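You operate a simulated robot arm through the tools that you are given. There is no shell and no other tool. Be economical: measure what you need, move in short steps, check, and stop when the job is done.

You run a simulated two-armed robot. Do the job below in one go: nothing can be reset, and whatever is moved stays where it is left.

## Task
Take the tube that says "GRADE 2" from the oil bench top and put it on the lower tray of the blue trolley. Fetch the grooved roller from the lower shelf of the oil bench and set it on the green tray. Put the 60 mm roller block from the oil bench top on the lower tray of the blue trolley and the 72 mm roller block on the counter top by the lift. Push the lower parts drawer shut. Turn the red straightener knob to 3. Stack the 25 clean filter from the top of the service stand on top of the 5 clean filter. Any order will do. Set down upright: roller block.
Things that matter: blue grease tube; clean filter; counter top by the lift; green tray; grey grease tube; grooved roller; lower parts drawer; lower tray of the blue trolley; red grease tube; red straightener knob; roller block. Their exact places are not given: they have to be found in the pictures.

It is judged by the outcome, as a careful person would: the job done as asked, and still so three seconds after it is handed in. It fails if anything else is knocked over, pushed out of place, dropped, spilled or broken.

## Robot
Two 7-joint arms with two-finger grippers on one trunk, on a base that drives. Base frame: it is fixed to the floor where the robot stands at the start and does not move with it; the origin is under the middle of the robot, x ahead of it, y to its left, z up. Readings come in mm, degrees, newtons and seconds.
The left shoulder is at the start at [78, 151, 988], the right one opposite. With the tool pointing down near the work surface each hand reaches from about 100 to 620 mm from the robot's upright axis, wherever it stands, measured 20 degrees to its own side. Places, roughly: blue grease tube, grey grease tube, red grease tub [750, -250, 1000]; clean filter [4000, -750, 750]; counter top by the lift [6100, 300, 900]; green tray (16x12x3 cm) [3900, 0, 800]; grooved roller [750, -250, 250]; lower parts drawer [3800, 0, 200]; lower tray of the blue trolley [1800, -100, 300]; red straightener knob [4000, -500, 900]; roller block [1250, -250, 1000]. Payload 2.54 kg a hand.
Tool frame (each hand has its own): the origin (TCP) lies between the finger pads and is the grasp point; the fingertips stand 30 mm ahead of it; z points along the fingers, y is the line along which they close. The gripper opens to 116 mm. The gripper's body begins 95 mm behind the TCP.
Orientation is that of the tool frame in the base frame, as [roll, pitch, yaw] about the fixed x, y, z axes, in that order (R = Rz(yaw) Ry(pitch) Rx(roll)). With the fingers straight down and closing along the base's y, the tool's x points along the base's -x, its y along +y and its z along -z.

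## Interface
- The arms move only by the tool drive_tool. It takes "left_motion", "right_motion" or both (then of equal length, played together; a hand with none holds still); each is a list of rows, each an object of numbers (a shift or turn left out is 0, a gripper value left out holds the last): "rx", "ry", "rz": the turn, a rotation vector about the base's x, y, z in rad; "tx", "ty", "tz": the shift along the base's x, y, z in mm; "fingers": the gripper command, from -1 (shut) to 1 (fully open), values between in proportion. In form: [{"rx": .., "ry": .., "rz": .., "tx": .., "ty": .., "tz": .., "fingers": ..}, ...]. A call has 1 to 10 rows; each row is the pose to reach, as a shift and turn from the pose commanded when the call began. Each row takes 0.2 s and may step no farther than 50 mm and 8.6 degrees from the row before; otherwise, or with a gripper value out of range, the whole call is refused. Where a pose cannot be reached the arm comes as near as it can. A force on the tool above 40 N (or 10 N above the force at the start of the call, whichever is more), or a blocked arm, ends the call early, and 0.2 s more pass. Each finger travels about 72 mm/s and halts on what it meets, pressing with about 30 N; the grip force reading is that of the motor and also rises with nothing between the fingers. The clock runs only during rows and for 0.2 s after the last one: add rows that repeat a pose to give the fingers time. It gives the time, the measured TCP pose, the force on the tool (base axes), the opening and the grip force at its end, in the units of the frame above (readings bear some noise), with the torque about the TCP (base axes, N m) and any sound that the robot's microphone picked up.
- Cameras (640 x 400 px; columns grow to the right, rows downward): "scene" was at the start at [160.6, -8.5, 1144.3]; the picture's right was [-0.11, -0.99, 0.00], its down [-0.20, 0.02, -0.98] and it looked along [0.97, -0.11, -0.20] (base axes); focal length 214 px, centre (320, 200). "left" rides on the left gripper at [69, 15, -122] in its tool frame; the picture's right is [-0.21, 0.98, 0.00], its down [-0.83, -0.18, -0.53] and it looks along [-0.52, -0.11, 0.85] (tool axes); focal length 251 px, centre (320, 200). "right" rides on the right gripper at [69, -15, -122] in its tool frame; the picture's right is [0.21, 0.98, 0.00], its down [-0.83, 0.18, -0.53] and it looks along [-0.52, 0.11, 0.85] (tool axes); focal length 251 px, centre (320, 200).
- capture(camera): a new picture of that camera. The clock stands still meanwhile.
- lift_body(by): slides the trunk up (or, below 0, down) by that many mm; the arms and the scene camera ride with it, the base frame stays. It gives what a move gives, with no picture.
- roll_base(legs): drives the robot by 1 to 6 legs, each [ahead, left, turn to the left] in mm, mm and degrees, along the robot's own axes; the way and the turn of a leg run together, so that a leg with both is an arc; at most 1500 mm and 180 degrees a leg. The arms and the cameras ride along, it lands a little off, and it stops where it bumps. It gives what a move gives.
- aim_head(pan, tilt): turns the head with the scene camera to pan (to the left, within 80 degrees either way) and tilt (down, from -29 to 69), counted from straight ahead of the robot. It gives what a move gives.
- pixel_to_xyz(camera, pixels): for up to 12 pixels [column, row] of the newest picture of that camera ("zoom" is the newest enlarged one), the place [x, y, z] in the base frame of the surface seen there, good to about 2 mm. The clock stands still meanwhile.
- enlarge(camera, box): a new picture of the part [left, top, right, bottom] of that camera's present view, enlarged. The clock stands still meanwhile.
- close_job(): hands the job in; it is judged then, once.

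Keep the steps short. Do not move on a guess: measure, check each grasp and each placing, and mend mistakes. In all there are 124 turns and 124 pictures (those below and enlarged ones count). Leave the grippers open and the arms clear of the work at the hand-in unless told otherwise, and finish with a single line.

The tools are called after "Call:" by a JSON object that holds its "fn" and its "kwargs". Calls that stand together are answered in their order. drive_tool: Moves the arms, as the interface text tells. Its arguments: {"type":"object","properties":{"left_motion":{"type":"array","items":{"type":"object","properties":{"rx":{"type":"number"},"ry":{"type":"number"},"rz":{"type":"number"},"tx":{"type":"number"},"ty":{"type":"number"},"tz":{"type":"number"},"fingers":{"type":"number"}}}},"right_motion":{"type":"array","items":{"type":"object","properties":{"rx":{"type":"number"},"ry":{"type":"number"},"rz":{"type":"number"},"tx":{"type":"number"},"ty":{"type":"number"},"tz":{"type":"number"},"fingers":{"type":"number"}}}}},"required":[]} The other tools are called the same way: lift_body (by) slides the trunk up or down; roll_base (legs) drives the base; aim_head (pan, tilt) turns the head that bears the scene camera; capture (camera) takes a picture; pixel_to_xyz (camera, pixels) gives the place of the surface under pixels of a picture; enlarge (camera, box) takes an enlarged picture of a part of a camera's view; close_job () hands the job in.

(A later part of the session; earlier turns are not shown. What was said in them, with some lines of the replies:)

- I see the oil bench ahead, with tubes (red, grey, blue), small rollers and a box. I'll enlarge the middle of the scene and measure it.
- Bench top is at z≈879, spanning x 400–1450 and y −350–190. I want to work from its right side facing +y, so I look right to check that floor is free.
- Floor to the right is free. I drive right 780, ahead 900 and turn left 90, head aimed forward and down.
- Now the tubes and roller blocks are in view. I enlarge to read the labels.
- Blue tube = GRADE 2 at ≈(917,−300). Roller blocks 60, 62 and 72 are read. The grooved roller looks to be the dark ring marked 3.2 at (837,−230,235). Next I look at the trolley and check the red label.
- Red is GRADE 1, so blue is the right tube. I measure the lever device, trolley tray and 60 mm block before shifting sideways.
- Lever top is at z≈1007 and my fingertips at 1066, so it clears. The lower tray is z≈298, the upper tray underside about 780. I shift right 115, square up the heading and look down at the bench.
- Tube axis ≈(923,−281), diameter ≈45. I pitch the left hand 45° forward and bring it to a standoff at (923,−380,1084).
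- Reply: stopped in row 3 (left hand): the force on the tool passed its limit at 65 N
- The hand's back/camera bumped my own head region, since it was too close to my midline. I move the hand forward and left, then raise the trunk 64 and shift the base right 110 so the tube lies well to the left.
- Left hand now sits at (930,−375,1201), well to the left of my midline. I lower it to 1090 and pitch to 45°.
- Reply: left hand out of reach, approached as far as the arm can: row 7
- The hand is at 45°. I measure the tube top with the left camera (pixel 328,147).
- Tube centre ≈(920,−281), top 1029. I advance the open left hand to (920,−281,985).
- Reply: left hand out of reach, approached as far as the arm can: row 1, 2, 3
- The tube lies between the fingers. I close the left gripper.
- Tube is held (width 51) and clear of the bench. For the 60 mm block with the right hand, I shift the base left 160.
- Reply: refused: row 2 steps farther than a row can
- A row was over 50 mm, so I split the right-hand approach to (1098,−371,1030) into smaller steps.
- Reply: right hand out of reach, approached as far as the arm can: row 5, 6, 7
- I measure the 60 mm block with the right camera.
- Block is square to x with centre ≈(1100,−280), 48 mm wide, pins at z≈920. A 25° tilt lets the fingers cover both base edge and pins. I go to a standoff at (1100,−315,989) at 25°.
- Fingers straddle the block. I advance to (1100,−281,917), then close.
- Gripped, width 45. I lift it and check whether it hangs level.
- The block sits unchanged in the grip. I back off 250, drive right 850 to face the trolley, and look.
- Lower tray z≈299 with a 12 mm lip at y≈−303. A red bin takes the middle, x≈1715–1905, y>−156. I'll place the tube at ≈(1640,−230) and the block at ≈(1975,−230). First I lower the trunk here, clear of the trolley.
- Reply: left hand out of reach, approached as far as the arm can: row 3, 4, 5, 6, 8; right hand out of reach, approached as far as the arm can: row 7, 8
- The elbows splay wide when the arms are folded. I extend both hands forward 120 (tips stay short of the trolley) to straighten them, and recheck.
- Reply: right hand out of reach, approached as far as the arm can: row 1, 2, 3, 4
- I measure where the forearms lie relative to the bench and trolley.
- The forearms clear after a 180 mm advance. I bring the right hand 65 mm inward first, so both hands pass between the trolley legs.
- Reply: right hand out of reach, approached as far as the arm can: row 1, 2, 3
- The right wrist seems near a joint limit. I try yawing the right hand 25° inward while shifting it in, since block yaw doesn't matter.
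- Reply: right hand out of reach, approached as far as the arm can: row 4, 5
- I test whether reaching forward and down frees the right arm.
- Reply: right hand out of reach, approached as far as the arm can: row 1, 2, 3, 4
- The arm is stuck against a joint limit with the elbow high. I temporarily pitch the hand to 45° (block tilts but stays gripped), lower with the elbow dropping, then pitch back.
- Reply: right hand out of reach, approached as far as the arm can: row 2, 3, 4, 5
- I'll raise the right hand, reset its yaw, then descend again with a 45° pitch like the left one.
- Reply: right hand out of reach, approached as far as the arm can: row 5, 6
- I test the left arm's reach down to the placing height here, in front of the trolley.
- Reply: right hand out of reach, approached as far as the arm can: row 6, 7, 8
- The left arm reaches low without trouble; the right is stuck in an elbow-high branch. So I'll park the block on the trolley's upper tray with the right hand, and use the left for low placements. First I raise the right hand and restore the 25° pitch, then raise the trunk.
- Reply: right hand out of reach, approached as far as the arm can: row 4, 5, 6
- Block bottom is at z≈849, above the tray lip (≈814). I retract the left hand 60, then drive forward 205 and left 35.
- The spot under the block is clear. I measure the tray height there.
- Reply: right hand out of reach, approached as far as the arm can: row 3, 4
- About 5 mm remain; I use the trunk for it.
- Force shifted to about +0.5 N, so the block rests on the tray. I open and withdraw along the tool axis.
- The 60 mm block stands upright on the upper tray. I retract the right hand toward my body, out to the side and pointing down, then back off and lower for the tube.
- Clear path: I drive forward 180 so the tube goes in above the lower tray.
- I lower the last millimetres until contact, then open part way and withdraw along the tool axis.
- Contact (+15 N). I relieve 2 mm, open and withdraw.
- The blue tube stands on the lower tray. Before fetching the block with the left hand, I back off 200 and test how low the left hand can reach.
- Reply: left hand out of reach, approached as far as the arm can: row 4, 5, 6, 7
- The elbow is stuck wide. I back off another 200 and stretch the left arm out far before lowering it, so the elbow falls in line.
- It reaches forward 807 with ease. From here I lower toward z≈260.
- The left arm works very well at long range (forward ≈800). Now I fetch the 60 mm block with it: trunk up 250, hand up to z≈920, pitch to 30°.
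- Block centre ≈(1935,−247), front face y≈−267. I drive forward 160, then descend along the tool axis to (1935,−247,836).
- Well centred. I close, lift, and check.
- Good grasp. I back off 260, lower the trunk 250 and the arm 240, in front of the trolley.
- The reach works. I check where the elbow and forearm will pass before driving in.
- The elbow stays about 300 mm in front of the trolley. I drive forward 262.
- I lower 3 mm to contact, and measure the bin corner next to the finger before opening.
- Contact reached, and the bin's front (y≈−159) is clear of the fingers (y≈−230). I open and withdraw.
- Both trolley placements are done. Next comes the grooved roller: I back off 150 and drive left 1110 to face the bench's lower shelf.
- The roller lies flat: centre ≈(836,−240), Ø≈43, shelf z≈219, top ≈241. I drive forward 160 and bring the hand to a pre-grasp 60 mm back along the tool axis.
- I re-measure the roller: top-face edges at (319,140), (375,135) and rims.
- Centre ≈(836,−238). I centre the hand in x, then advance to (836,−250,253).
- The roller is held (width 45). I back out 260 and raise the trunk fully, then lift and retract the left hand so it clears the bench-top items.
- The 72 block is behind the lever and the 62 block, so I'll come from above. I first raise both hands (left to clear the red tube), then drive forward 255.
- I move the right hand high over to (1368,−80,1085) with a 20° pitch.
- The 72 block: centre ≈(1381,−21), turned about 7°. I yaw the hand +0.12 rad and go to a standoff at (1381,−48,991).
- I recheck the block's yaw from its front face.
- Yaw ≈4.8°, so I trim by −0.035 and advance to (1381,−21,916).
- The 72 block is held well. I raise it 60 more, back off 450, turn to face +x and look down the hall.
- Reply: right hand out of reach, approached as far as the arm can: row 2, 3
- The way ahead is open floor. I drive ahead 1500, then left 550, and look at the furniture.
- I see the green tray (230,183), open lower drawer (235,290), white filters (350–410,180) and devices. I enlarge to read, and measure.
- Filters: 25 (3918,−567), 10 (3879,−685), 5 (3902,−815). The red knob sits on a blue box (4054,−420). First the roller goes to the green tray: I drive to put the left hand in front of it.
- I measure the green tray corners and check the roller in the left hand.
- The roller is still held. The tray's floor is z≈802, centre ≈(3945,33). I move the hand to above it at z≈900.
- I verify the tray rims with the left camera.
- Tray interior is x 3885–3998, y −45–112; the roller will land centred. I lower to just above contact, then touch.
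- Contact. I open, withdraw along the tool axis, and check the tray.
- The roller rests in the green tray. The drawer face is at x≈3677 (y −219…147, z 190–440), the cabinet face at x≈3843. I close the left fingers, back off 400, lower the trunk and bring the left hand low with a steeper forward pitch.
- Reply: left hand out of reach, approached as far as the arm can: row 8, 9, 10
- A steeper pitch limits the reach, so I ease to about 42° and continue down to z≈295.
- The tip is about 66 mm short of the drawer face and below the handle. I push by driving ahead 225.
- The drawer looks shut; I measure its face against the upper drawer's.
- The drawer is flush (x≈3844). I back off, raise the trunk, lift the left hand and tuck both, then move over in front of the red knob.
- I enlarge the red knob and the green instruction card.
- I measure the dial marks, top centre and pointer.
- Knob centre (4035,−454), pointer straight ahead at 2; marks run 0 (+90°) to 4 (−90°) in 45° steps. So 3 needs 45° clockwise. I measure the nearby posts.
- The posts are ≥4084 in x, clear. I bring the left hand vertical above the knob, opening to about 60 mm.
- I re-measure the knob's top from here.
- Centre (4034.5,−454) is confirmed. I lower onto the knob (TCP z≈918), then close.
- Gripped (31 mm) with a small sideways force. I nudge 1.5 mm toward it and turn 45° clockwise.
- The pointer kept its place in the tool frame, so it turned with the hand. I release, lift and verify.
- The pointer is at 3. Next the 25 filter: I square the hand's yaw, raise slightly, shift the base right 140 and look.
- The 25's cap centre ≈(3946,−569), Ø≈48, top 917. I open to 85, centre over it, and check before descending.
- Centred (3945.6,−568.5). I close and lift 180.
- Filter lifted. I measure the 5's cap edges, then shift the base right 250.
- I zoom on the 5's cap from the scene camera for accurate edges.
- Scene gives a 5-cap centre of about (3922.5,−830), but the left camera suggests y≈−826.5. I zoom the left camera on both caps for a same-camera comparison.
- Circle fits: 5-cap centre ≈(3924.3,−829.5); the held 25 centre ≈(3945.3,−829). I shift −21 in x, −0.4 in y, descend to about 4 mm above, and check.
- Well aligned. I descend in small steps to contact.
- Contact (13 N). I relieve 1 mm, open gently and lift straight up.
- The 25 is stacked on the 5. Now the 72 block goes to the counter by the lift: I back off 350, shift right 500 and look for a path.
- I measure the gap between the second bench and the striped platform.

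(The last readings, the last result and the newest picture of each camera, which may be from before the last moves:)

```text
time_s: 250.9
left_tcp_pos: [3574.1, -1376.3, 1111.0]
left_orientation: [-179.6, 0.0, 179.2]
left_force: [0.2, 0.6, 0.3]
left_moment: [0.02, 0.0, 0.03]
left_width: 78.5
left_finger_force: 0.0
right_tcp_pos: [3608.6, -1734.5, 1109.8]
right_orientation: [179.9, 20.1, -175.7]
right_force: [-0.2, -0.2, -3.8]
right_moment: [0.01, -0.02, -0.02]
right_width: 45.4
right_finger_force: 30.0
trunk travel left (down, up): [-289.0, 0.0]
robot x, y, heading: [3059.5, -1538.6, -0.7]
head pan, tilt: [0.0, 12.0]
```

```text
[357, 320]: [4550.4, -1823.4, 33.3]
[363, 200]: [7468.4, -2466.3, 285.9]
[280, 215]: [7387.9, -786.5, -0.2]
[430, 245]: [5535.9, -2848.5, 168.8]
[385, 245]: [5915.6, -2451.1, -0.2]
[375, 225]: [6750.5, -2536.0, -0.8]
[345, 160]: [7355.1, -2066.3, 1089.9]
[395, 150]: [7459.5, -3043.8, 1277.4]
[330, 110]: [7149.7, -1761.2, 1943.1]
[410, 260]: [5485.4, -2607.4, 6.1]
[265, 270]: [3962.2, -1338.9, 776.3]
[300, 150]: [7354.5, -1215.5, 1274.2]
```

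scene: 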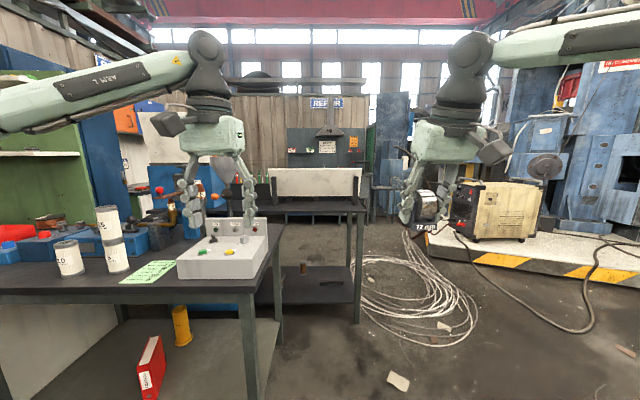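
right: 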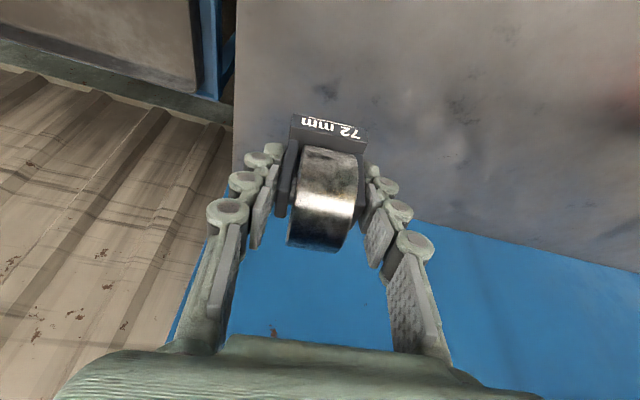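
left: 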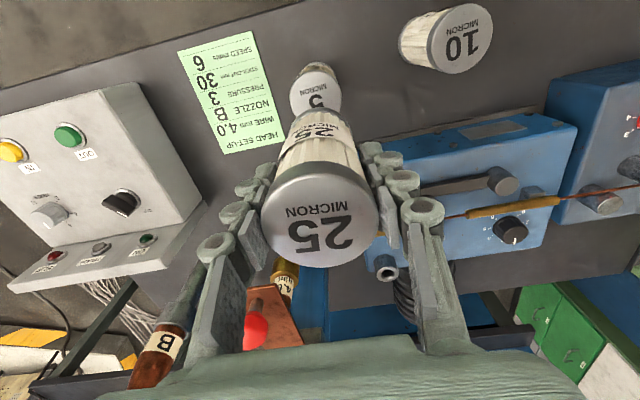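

The second bench's right end is near (4550,−1823), the striped platform at about (5536,−2850), and the space behind is open. I drive along y≈−2230 in stages.

Call:
{"fn": "roll_base", "kwargs": {"legs": [[0, -690, 0.7], [1400, 0, 0]]}}

Call:
{"fn": "aim_head", "kwargs": {"pan": 35, "tilt": 15}}

Call:
{"fn": "capture", "kwargs": {"camera": "scene"}}

```text
time_s: 264.6
left_tcp_pos: [4965.5, -2074.2, 1109.9]
left_orientation: [-179.6, 0.0, 179.7]
left_force: [0.1, -0.5, -0.1]
left_moment: [0.0, 0.02, 0.02]
left_width: 78.3
left_finger_force: 0.0
right_tcp_pos: [5002.9, -2432.6, 1111.2]
right_orientation: [179.9, 20.1, -175.2]
right_force: [1.0, -0.1, -3.9]
right_moment: [-0.03, 0.05, -0.02]
right_width: 45.6
right_finger_force: 30.1
trunk travel left (down, up): [-289.0, 0.0]
robot x, y, heading: [4453.5, -2241.5, -0.1]
head pan, tilt: [0.0, 12.0]
```

```text
time_s: 265.6
left_tcp_pos: [4965.1, -2073.6, 1111.4]
left_orientation: [-179.5, 0.0, 179.8]
left_force: [0.1, -0.6, -1.1]
left_moment: [-0.02, 0.0, 0.0]
left_width: 78.3
left_finger_force: 0.0
right_tcp_pos: [5003.6, -2432.7, 1110.7]
right_orientation: [179.9, 20.0, -175.2]
right_force: [0.0, 0.7, -3.6]
right_moment: [0.04, -0.01, -0.02]
right_width: 45.5
right_finger_force: 29.6
trunk travel left (down, up): [-289.0, 0.0]
robot x, y, heading: [4451.7, -2241.2, -0.2]
head pan, tilt: [35.0, 15.0]
```

```text
21 pictures are left
```

scene: 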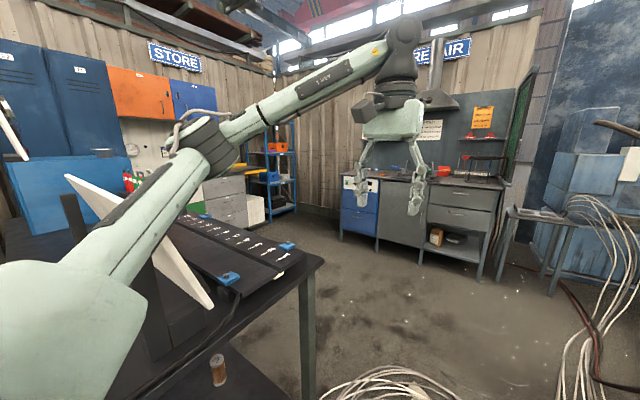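

I measure the candidate counters.

Call:
{"fn": "pixel_to_xyz", "kwargs": {"camera": "scene", "pixels": [[225, 175], [225, 200], [240, 220], [255, 200], [440, 178], [390, 175], [470, 185], [345, 230], [318, 260], [280, 180], [150, 180]]}}

Call:
{"fn": "enlarge", "kwargs": {"camera": "scene", "box": [100, 120, 320, 260]}}

```text
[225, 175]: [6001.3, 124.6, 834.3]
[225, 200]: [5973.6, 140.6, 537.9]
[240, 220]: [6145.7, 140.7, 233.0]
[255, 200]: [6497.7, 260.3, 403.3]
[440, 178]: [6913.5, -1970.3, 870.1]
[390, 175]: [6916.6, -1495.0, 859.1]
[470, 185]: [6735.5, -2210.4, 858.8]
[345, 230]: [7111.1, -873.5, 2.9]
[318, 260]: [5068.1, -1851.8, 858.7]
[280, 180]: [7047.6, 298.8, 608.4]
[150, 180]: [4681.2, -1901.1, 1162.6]
```

```text
2.86 times, centred on (210, 190) of scene
```

zoom: 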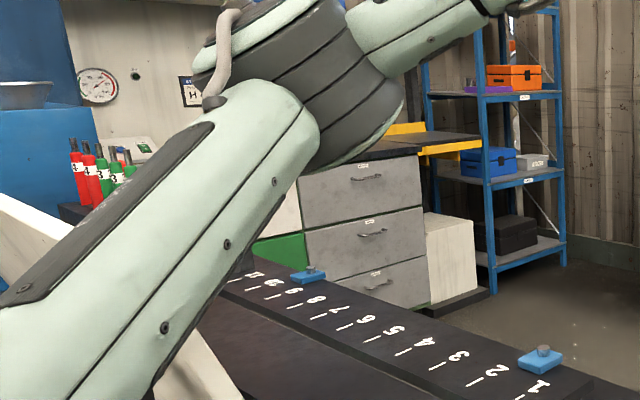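

The target counter is the one at y≈140 (drawers, left of the yellow lift). I check my left elbow against the white sheet on the second bench.

Call:
{"fn": "pixel_to_xyz", "kwargs": {"camera": "scene", "pixels": [[205, 150], [235, 125], [75, 182], [210, 302], [100, 190], [150, 250], [130, 285], [180, 165], [270, 270]]}}

```text
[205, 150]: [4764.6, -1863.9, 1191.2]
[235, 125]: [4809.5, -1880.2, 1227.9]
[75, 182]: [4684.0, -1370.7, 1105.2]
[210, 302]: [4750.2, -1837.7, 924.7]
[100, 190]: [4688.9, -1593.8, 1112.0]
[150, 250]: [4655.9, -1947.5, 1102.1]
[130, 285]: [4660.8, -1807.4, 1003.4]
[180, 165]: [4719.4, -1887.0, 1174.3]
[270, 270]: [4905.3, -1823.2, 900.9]
```

The elbow is already past the sheet, so forward travel is clear. I drive ahead 1480 (drifting right 50), turn left 90, and go ahead 1350.

Call:
{"fn": "roll_base", "kwargs": {"legs": [[1480, -50, 0], [0, 0, 90], [1350, 0, 0]]}}

Call:
{"fn": "aim_head", "kwargs": {"pan": 0, "tilt": 20}}

Call:
{"fn": "capture", "kwargs": {"camera": "scene"}}

```text
time_s: 283.2
left_tcp_pos: [5842.5, -415.2, 1110.8]
left_orientation: [-179.6, 0.0, -92.9]
left_force: [-0.1, -1.2, 0.6]
left_moment: [0.0, 0.0, -0.02]
left_width: 78.3
left_finger_force: 0.1
right_tcp_pos: [6203.5, -392.0, 1110.2]
right_orientation: [179.9, 20.1, -87.7]
right_force: [-0.1, 0.6, -3.0]
right_moment: [-0.01, 0.0, 0.0]
right_width: 45.4
right_finger_force: 30.2
trunk travel left (down, up): [-289.0, 0.0]
robot x, y, heading: [5987.2, -934.8, 87.6]
head pan, tilt: [35.0, 15.0]
```

```text
time_s: 284.2
left_tcp_pos: [5843.6, -414.2, 1112.1]
left_orientation: [-179.6, -0.1, -93.0]
left_force: [-0.4, 0.1, 0.5]
left_moment: [0.01, 0.02, 0.01]
left_width: 78.3
left_finger_force: 0.2
right_tcp_pos: [6203.1, -391.8, 1110.2]
right_orientation: [179.9, 20.2, -87.7]
right_force: [0.5, 0.0, -3.0]
right_moment: [0.0, 0.05, 0.0]
right_width: 45.6
right_finger_force: 29.9
trunk travel left (down, up): [-289.0, 0.0]
robot x, y, heading: [5984.3, -934.9, 87.5]
head pan, tilt: [0.0, 20.0]
```

```text
19 pictures are left
```

scene: 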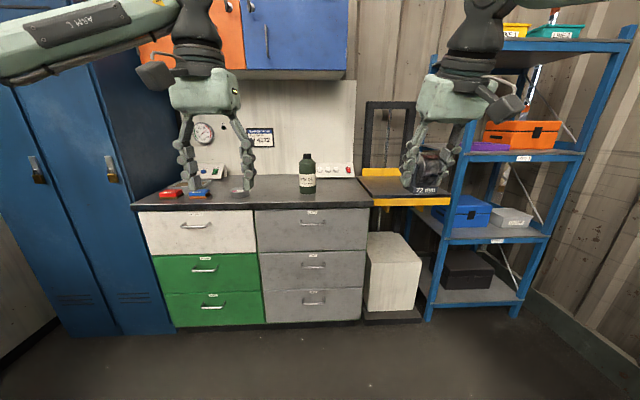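

The counter is ahead, the lift platform (yellow) to its right. I measure free counter space around (335,190).

Call:
{"fn": "pixel_to_xyz", "kwargs": {"camera": "scene", "pixels": [[335, 195], [350, 185], [275, 195], [307, 192], [365, 205], [372, 195], [340, 178], [240, 190], [207, 195], [300, 206]]}}

```text
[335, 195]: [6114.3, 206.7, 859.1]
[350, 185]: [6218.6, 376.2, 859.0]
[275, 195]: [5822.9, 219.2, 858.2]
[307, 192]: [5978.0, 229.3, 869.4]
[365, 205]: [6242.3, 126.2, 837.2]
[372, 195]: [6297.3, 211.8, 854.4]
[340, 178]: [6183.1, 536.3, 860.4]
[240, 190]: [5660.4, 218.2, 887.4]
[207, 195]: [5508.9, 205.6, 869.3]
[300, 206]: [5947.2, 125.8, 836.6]
```

Counter top is z≈859, front edge y≈130. I'll place the block at ≈(6120,245), between the bottle (x≈5978) and the right edge (≈6255). I drive forward 560, left 62, squaring the heading.

Call:
{"fn": "roll_base", "kwargs": {"legs": [[0, 62, 2.4], [560, 0, 0]]}}

Call:
{"fn": "capture", "kwargs": {"camera": "right"}}

```text
time_s: 288.4
left_tcp_pos: [5759.1, 152.6, 1111.3]
left_orientation: [-179.6, -0.1, -90.3]
left_force: [0.8, -0.3, -1.2]
left_moment: [-0.04, 0.02, -0.02]
left_width: 78.4
left_finger_force: 0.1
right_tcp_pos: [6117.4, 189.7, 1111.0]
right_orientation: [179.9, 20.1, -85.1]
right_force: [0.7, -0.5, -3.5]
right_moment: [-0.01, 0.04, 0.01]
right_width: 45.5
right_finger_force: 30.2
trunk travel left (down, up): [-289.0, 0.0]
robot x, y, heading: [5925.5, -357.0, 89.8]
head pan, tilt: [0.0, 20.0]
```

```text
18 pictures are left
```

right: 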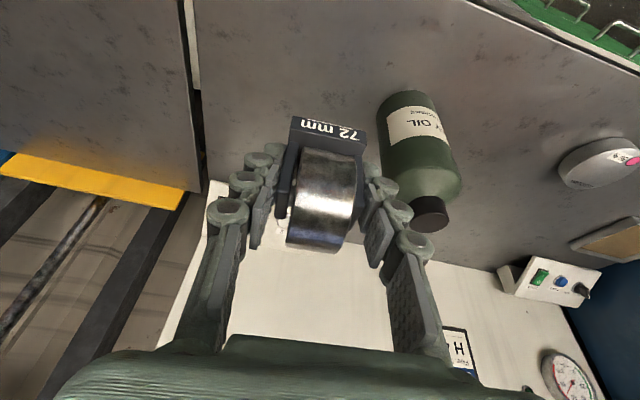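

Bottle clearance is good. I lower to (6117,240,902).

Call:
{"fn": "drive_tool", "kwargs": {"right_motion": [{"ty": 12, "tz": -42}, {"ty": 24, "tz": -84}, {"ty": 36, "tz": -126}, {"ty": 46, "tz": -168}, {"ty": 50, "tz": -200}, {"ty": 50, "tz": -208}, {"ty": 50, "tz": -208}]}}

Call:
{"fn": "capture", "kwargs": {"camera": "right"}}

```text
time_s: 290.0
left_tcp_pos: [5759.6, 153.0, 1110.3]
left_orientation: [-179.6, 0.0, -90.3]
left_force: [0.6, 0.2, 0.4]
left_moment: [0.01, 0.03, 0.01]
left_width: 78.2
left_finger_force: 0.2
right_tcp_pos: [6116.3, 241.3, 900.2]
right_orientation: [179.8, 20.0, -85.1]
right_force: [0.6, 0.0, -3.4]
right_moment: [0.01, 0.02, 0.0]
right_width: 45.3
right_finger_force: 29.6
trunk travel left (down, up): [-289.0, 0.0]
robot x, y, heading: [5928.4, -359.9, 90.1]
head pan, tilt: [0.0, 20.0]
```

```text
17 pictures are left
```

right: 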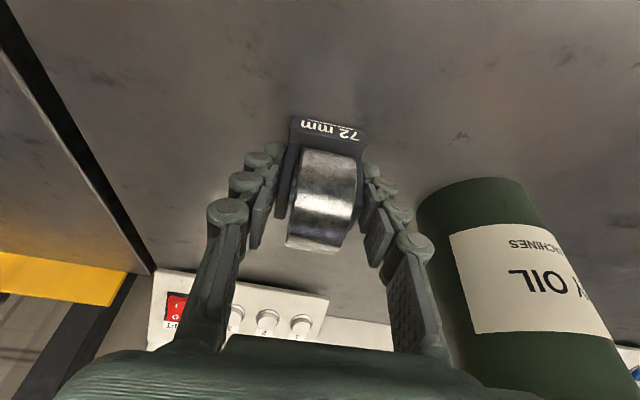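

I check the bottle's near edge and lower to contact.

Call:
{"fn": "pixel_to_xyz", "kwargs": {"camera": "right", "pixels": [[425, 215], [445, 250], [330, 100]]}}

Call:
{"fn": "drive_tool", "kwargs": {"right_motion": [{"tz": -1.5}, {"tz": -3}, {"tz": -3}]}}

```text
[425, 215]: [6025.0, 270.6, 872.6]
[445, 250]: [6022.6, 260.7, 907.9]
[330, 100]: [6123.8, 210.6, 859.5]
```

```text
time_s: 290.8
left_tcp_pos: [5759.3, 152.5, 1111.6]
left_orientation: [-179.7, 0.1, -90.2]
left_force: [-0.2, 0.1, 0.2]
left_moment: [0.01, -0.01, 0.0]
left_width: 78.3
left_finger_force: 0.0
right_tcp_pos: [6116.7, 240.6, 900.1]
right_orientation: [179.8, 20.2, -85.1]
right_force: [0.2, 0.0, 0.9]
right_moment: [-0.06, 0.11, -0.01]
right_width: 45.8
right_finger_force: 30.5
trunk travel left (down, up): [-289.0, 0.0]
robot x, y, heading: [5923.9, -361.6, 90.0]
head pan, tilt: [0.0, 20.0]
```

Contact. I open to about 78 and withdraw along the tool axis.

Call:
{"fn": "drive_tool", "kwargs": {"right_motion": [{"fingers": 0.0}, {"fingers": 0.35}, {"fingers": 0.35}, {"ty": -11, "tz": 30}, {"ty": -25, "tz": 68}, {"ty": -40, "tz": 110}, {"ty": -60, "tz": 150}, {"ty": -100, "tz": 170}]}}

Call:
{"fn": "capture", "kwargs": {"camera": "right"}}

```text
time_s: 292.6
left_tcp_pos: [5758.9, 151.4, 1111.4]
left_orientation: [-179.7, 0.2, -90.2]
left_force: [0.0, -0.9, 0.5]
left_moment: [0.08, 0.01, -0.01]
left_width: 78.3
left_finger_force: 0.0
right_tcp_pos: [6118.1, 139.7, 1071.4]
right_orientation: [179.8, 20.2, -85.1]
right_force: [-0.3, -0.1, -0.5]
right_moment: [0.01, 0.01, -0.01]
right_width: 78.3
right_finger_force: 0.1
trunk travel left (down, up): [-289.0, 0.0]
robot x, y, heading: [5924.6, -361.2, 89.8]
head pan, tilt: [0.0, 20.0]
```

```text
16 pictures are left
```

right: 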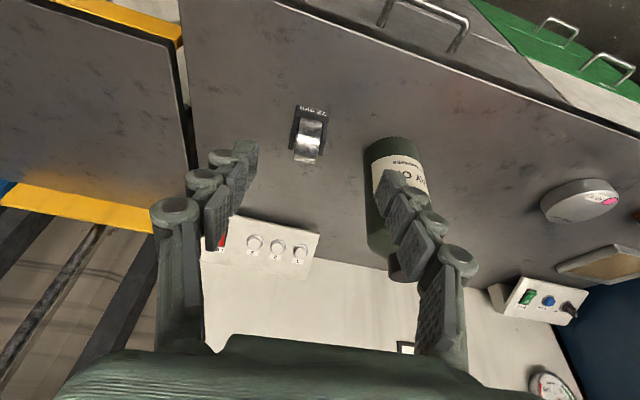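

The 72 block stands upright on the counter. I back away 350 and open both grippers.

Call:
{"fn": "roll_base", "kwargs": {"legs": [[-350, 0, 0]]}}

Call:
{"fn": "drive_tool", "kwargs": {"left_motion": [{"fingers": 1}, {"fingers": 1}, {"fingers": 1}], "right_motion": [{"fingers": 1}, {"fingers": 1}, {"fingers": 1}]}}

Call:
{"fn": "capture", "kwargs": {"camera": "scene"}}

```text
time_s: 294.8
left_tcp_pos: [5761.9, -194.6, 1112.2]
left_orientation: [-179.6, 0.0, -90.6]
left_force: [0.0, -0.8, 0.8]
left_moment: [0.02, -0.02, 0.01]
left_width: 78.4
left_finger_force: 0.1
right_tcp_pos: [6119.4, -209.5, 1071.2]
right_orientation: [179.9, 20.2, -85.6]
right_force: [-0.4, -0.8, 0.1]
right_moment: [0.04, 0.01, -0.02]
right_width: 78.4
right_finger_force: 0.1
trunk travel left (down, up): [-289.0, 0.0]
robot x, y, heading: [5923.9, -709.8, 89.6]
head pan, tilt: [0.0, 20.0]
```

```text
time_s: 295.6
left_tcp_pos: [5760.0, -193.4, 1111.1]
left_orientation: [-179.6, 0.0, -90.6]
left_force: [1.2, -1.0, 0.1]
left_moment: [-0.01, 0.05, 0.0]
left_width: 116.2
left_finger_force: 0.0
right_tcp_pos: [6119.5, -209.4, 1070.3]
right_orientation: [179.9, 20.1, -85.5]
right_force: [0.3, 0.3, -1.1]
right_moment: [-0.01, 0.0, -0.02]
right_width: 116.0
right_finger_force: 0.0
trunk travel left (down, up): [-289.0, 0.0]
robot x, y, heading: [5922.0, -711.9, 89.5]
head pan, tilt: [0.0, 20.0]
```

```text
15 pictures are left
```

scene: 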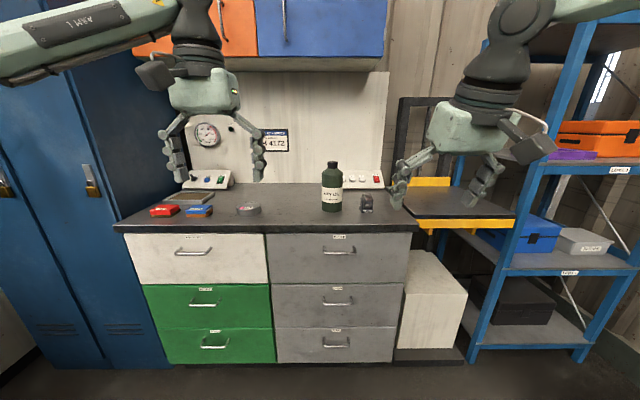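

All jobs are done, the grippers are open and the arms are clear, so I hand in.

Call:
{"fn": "close_job", "kwargs": {}}

```text
The job is handed in.
```

All seven jobs are done and handed in: GRADE 2 tube and 60 mm block on the trolley's lower tray, grooved roller on the green tray, 72 mm block upright on the counter by the lift, lower parts drawer shut, red straightener knob at 3, and the 25 filter stacked on the 5.
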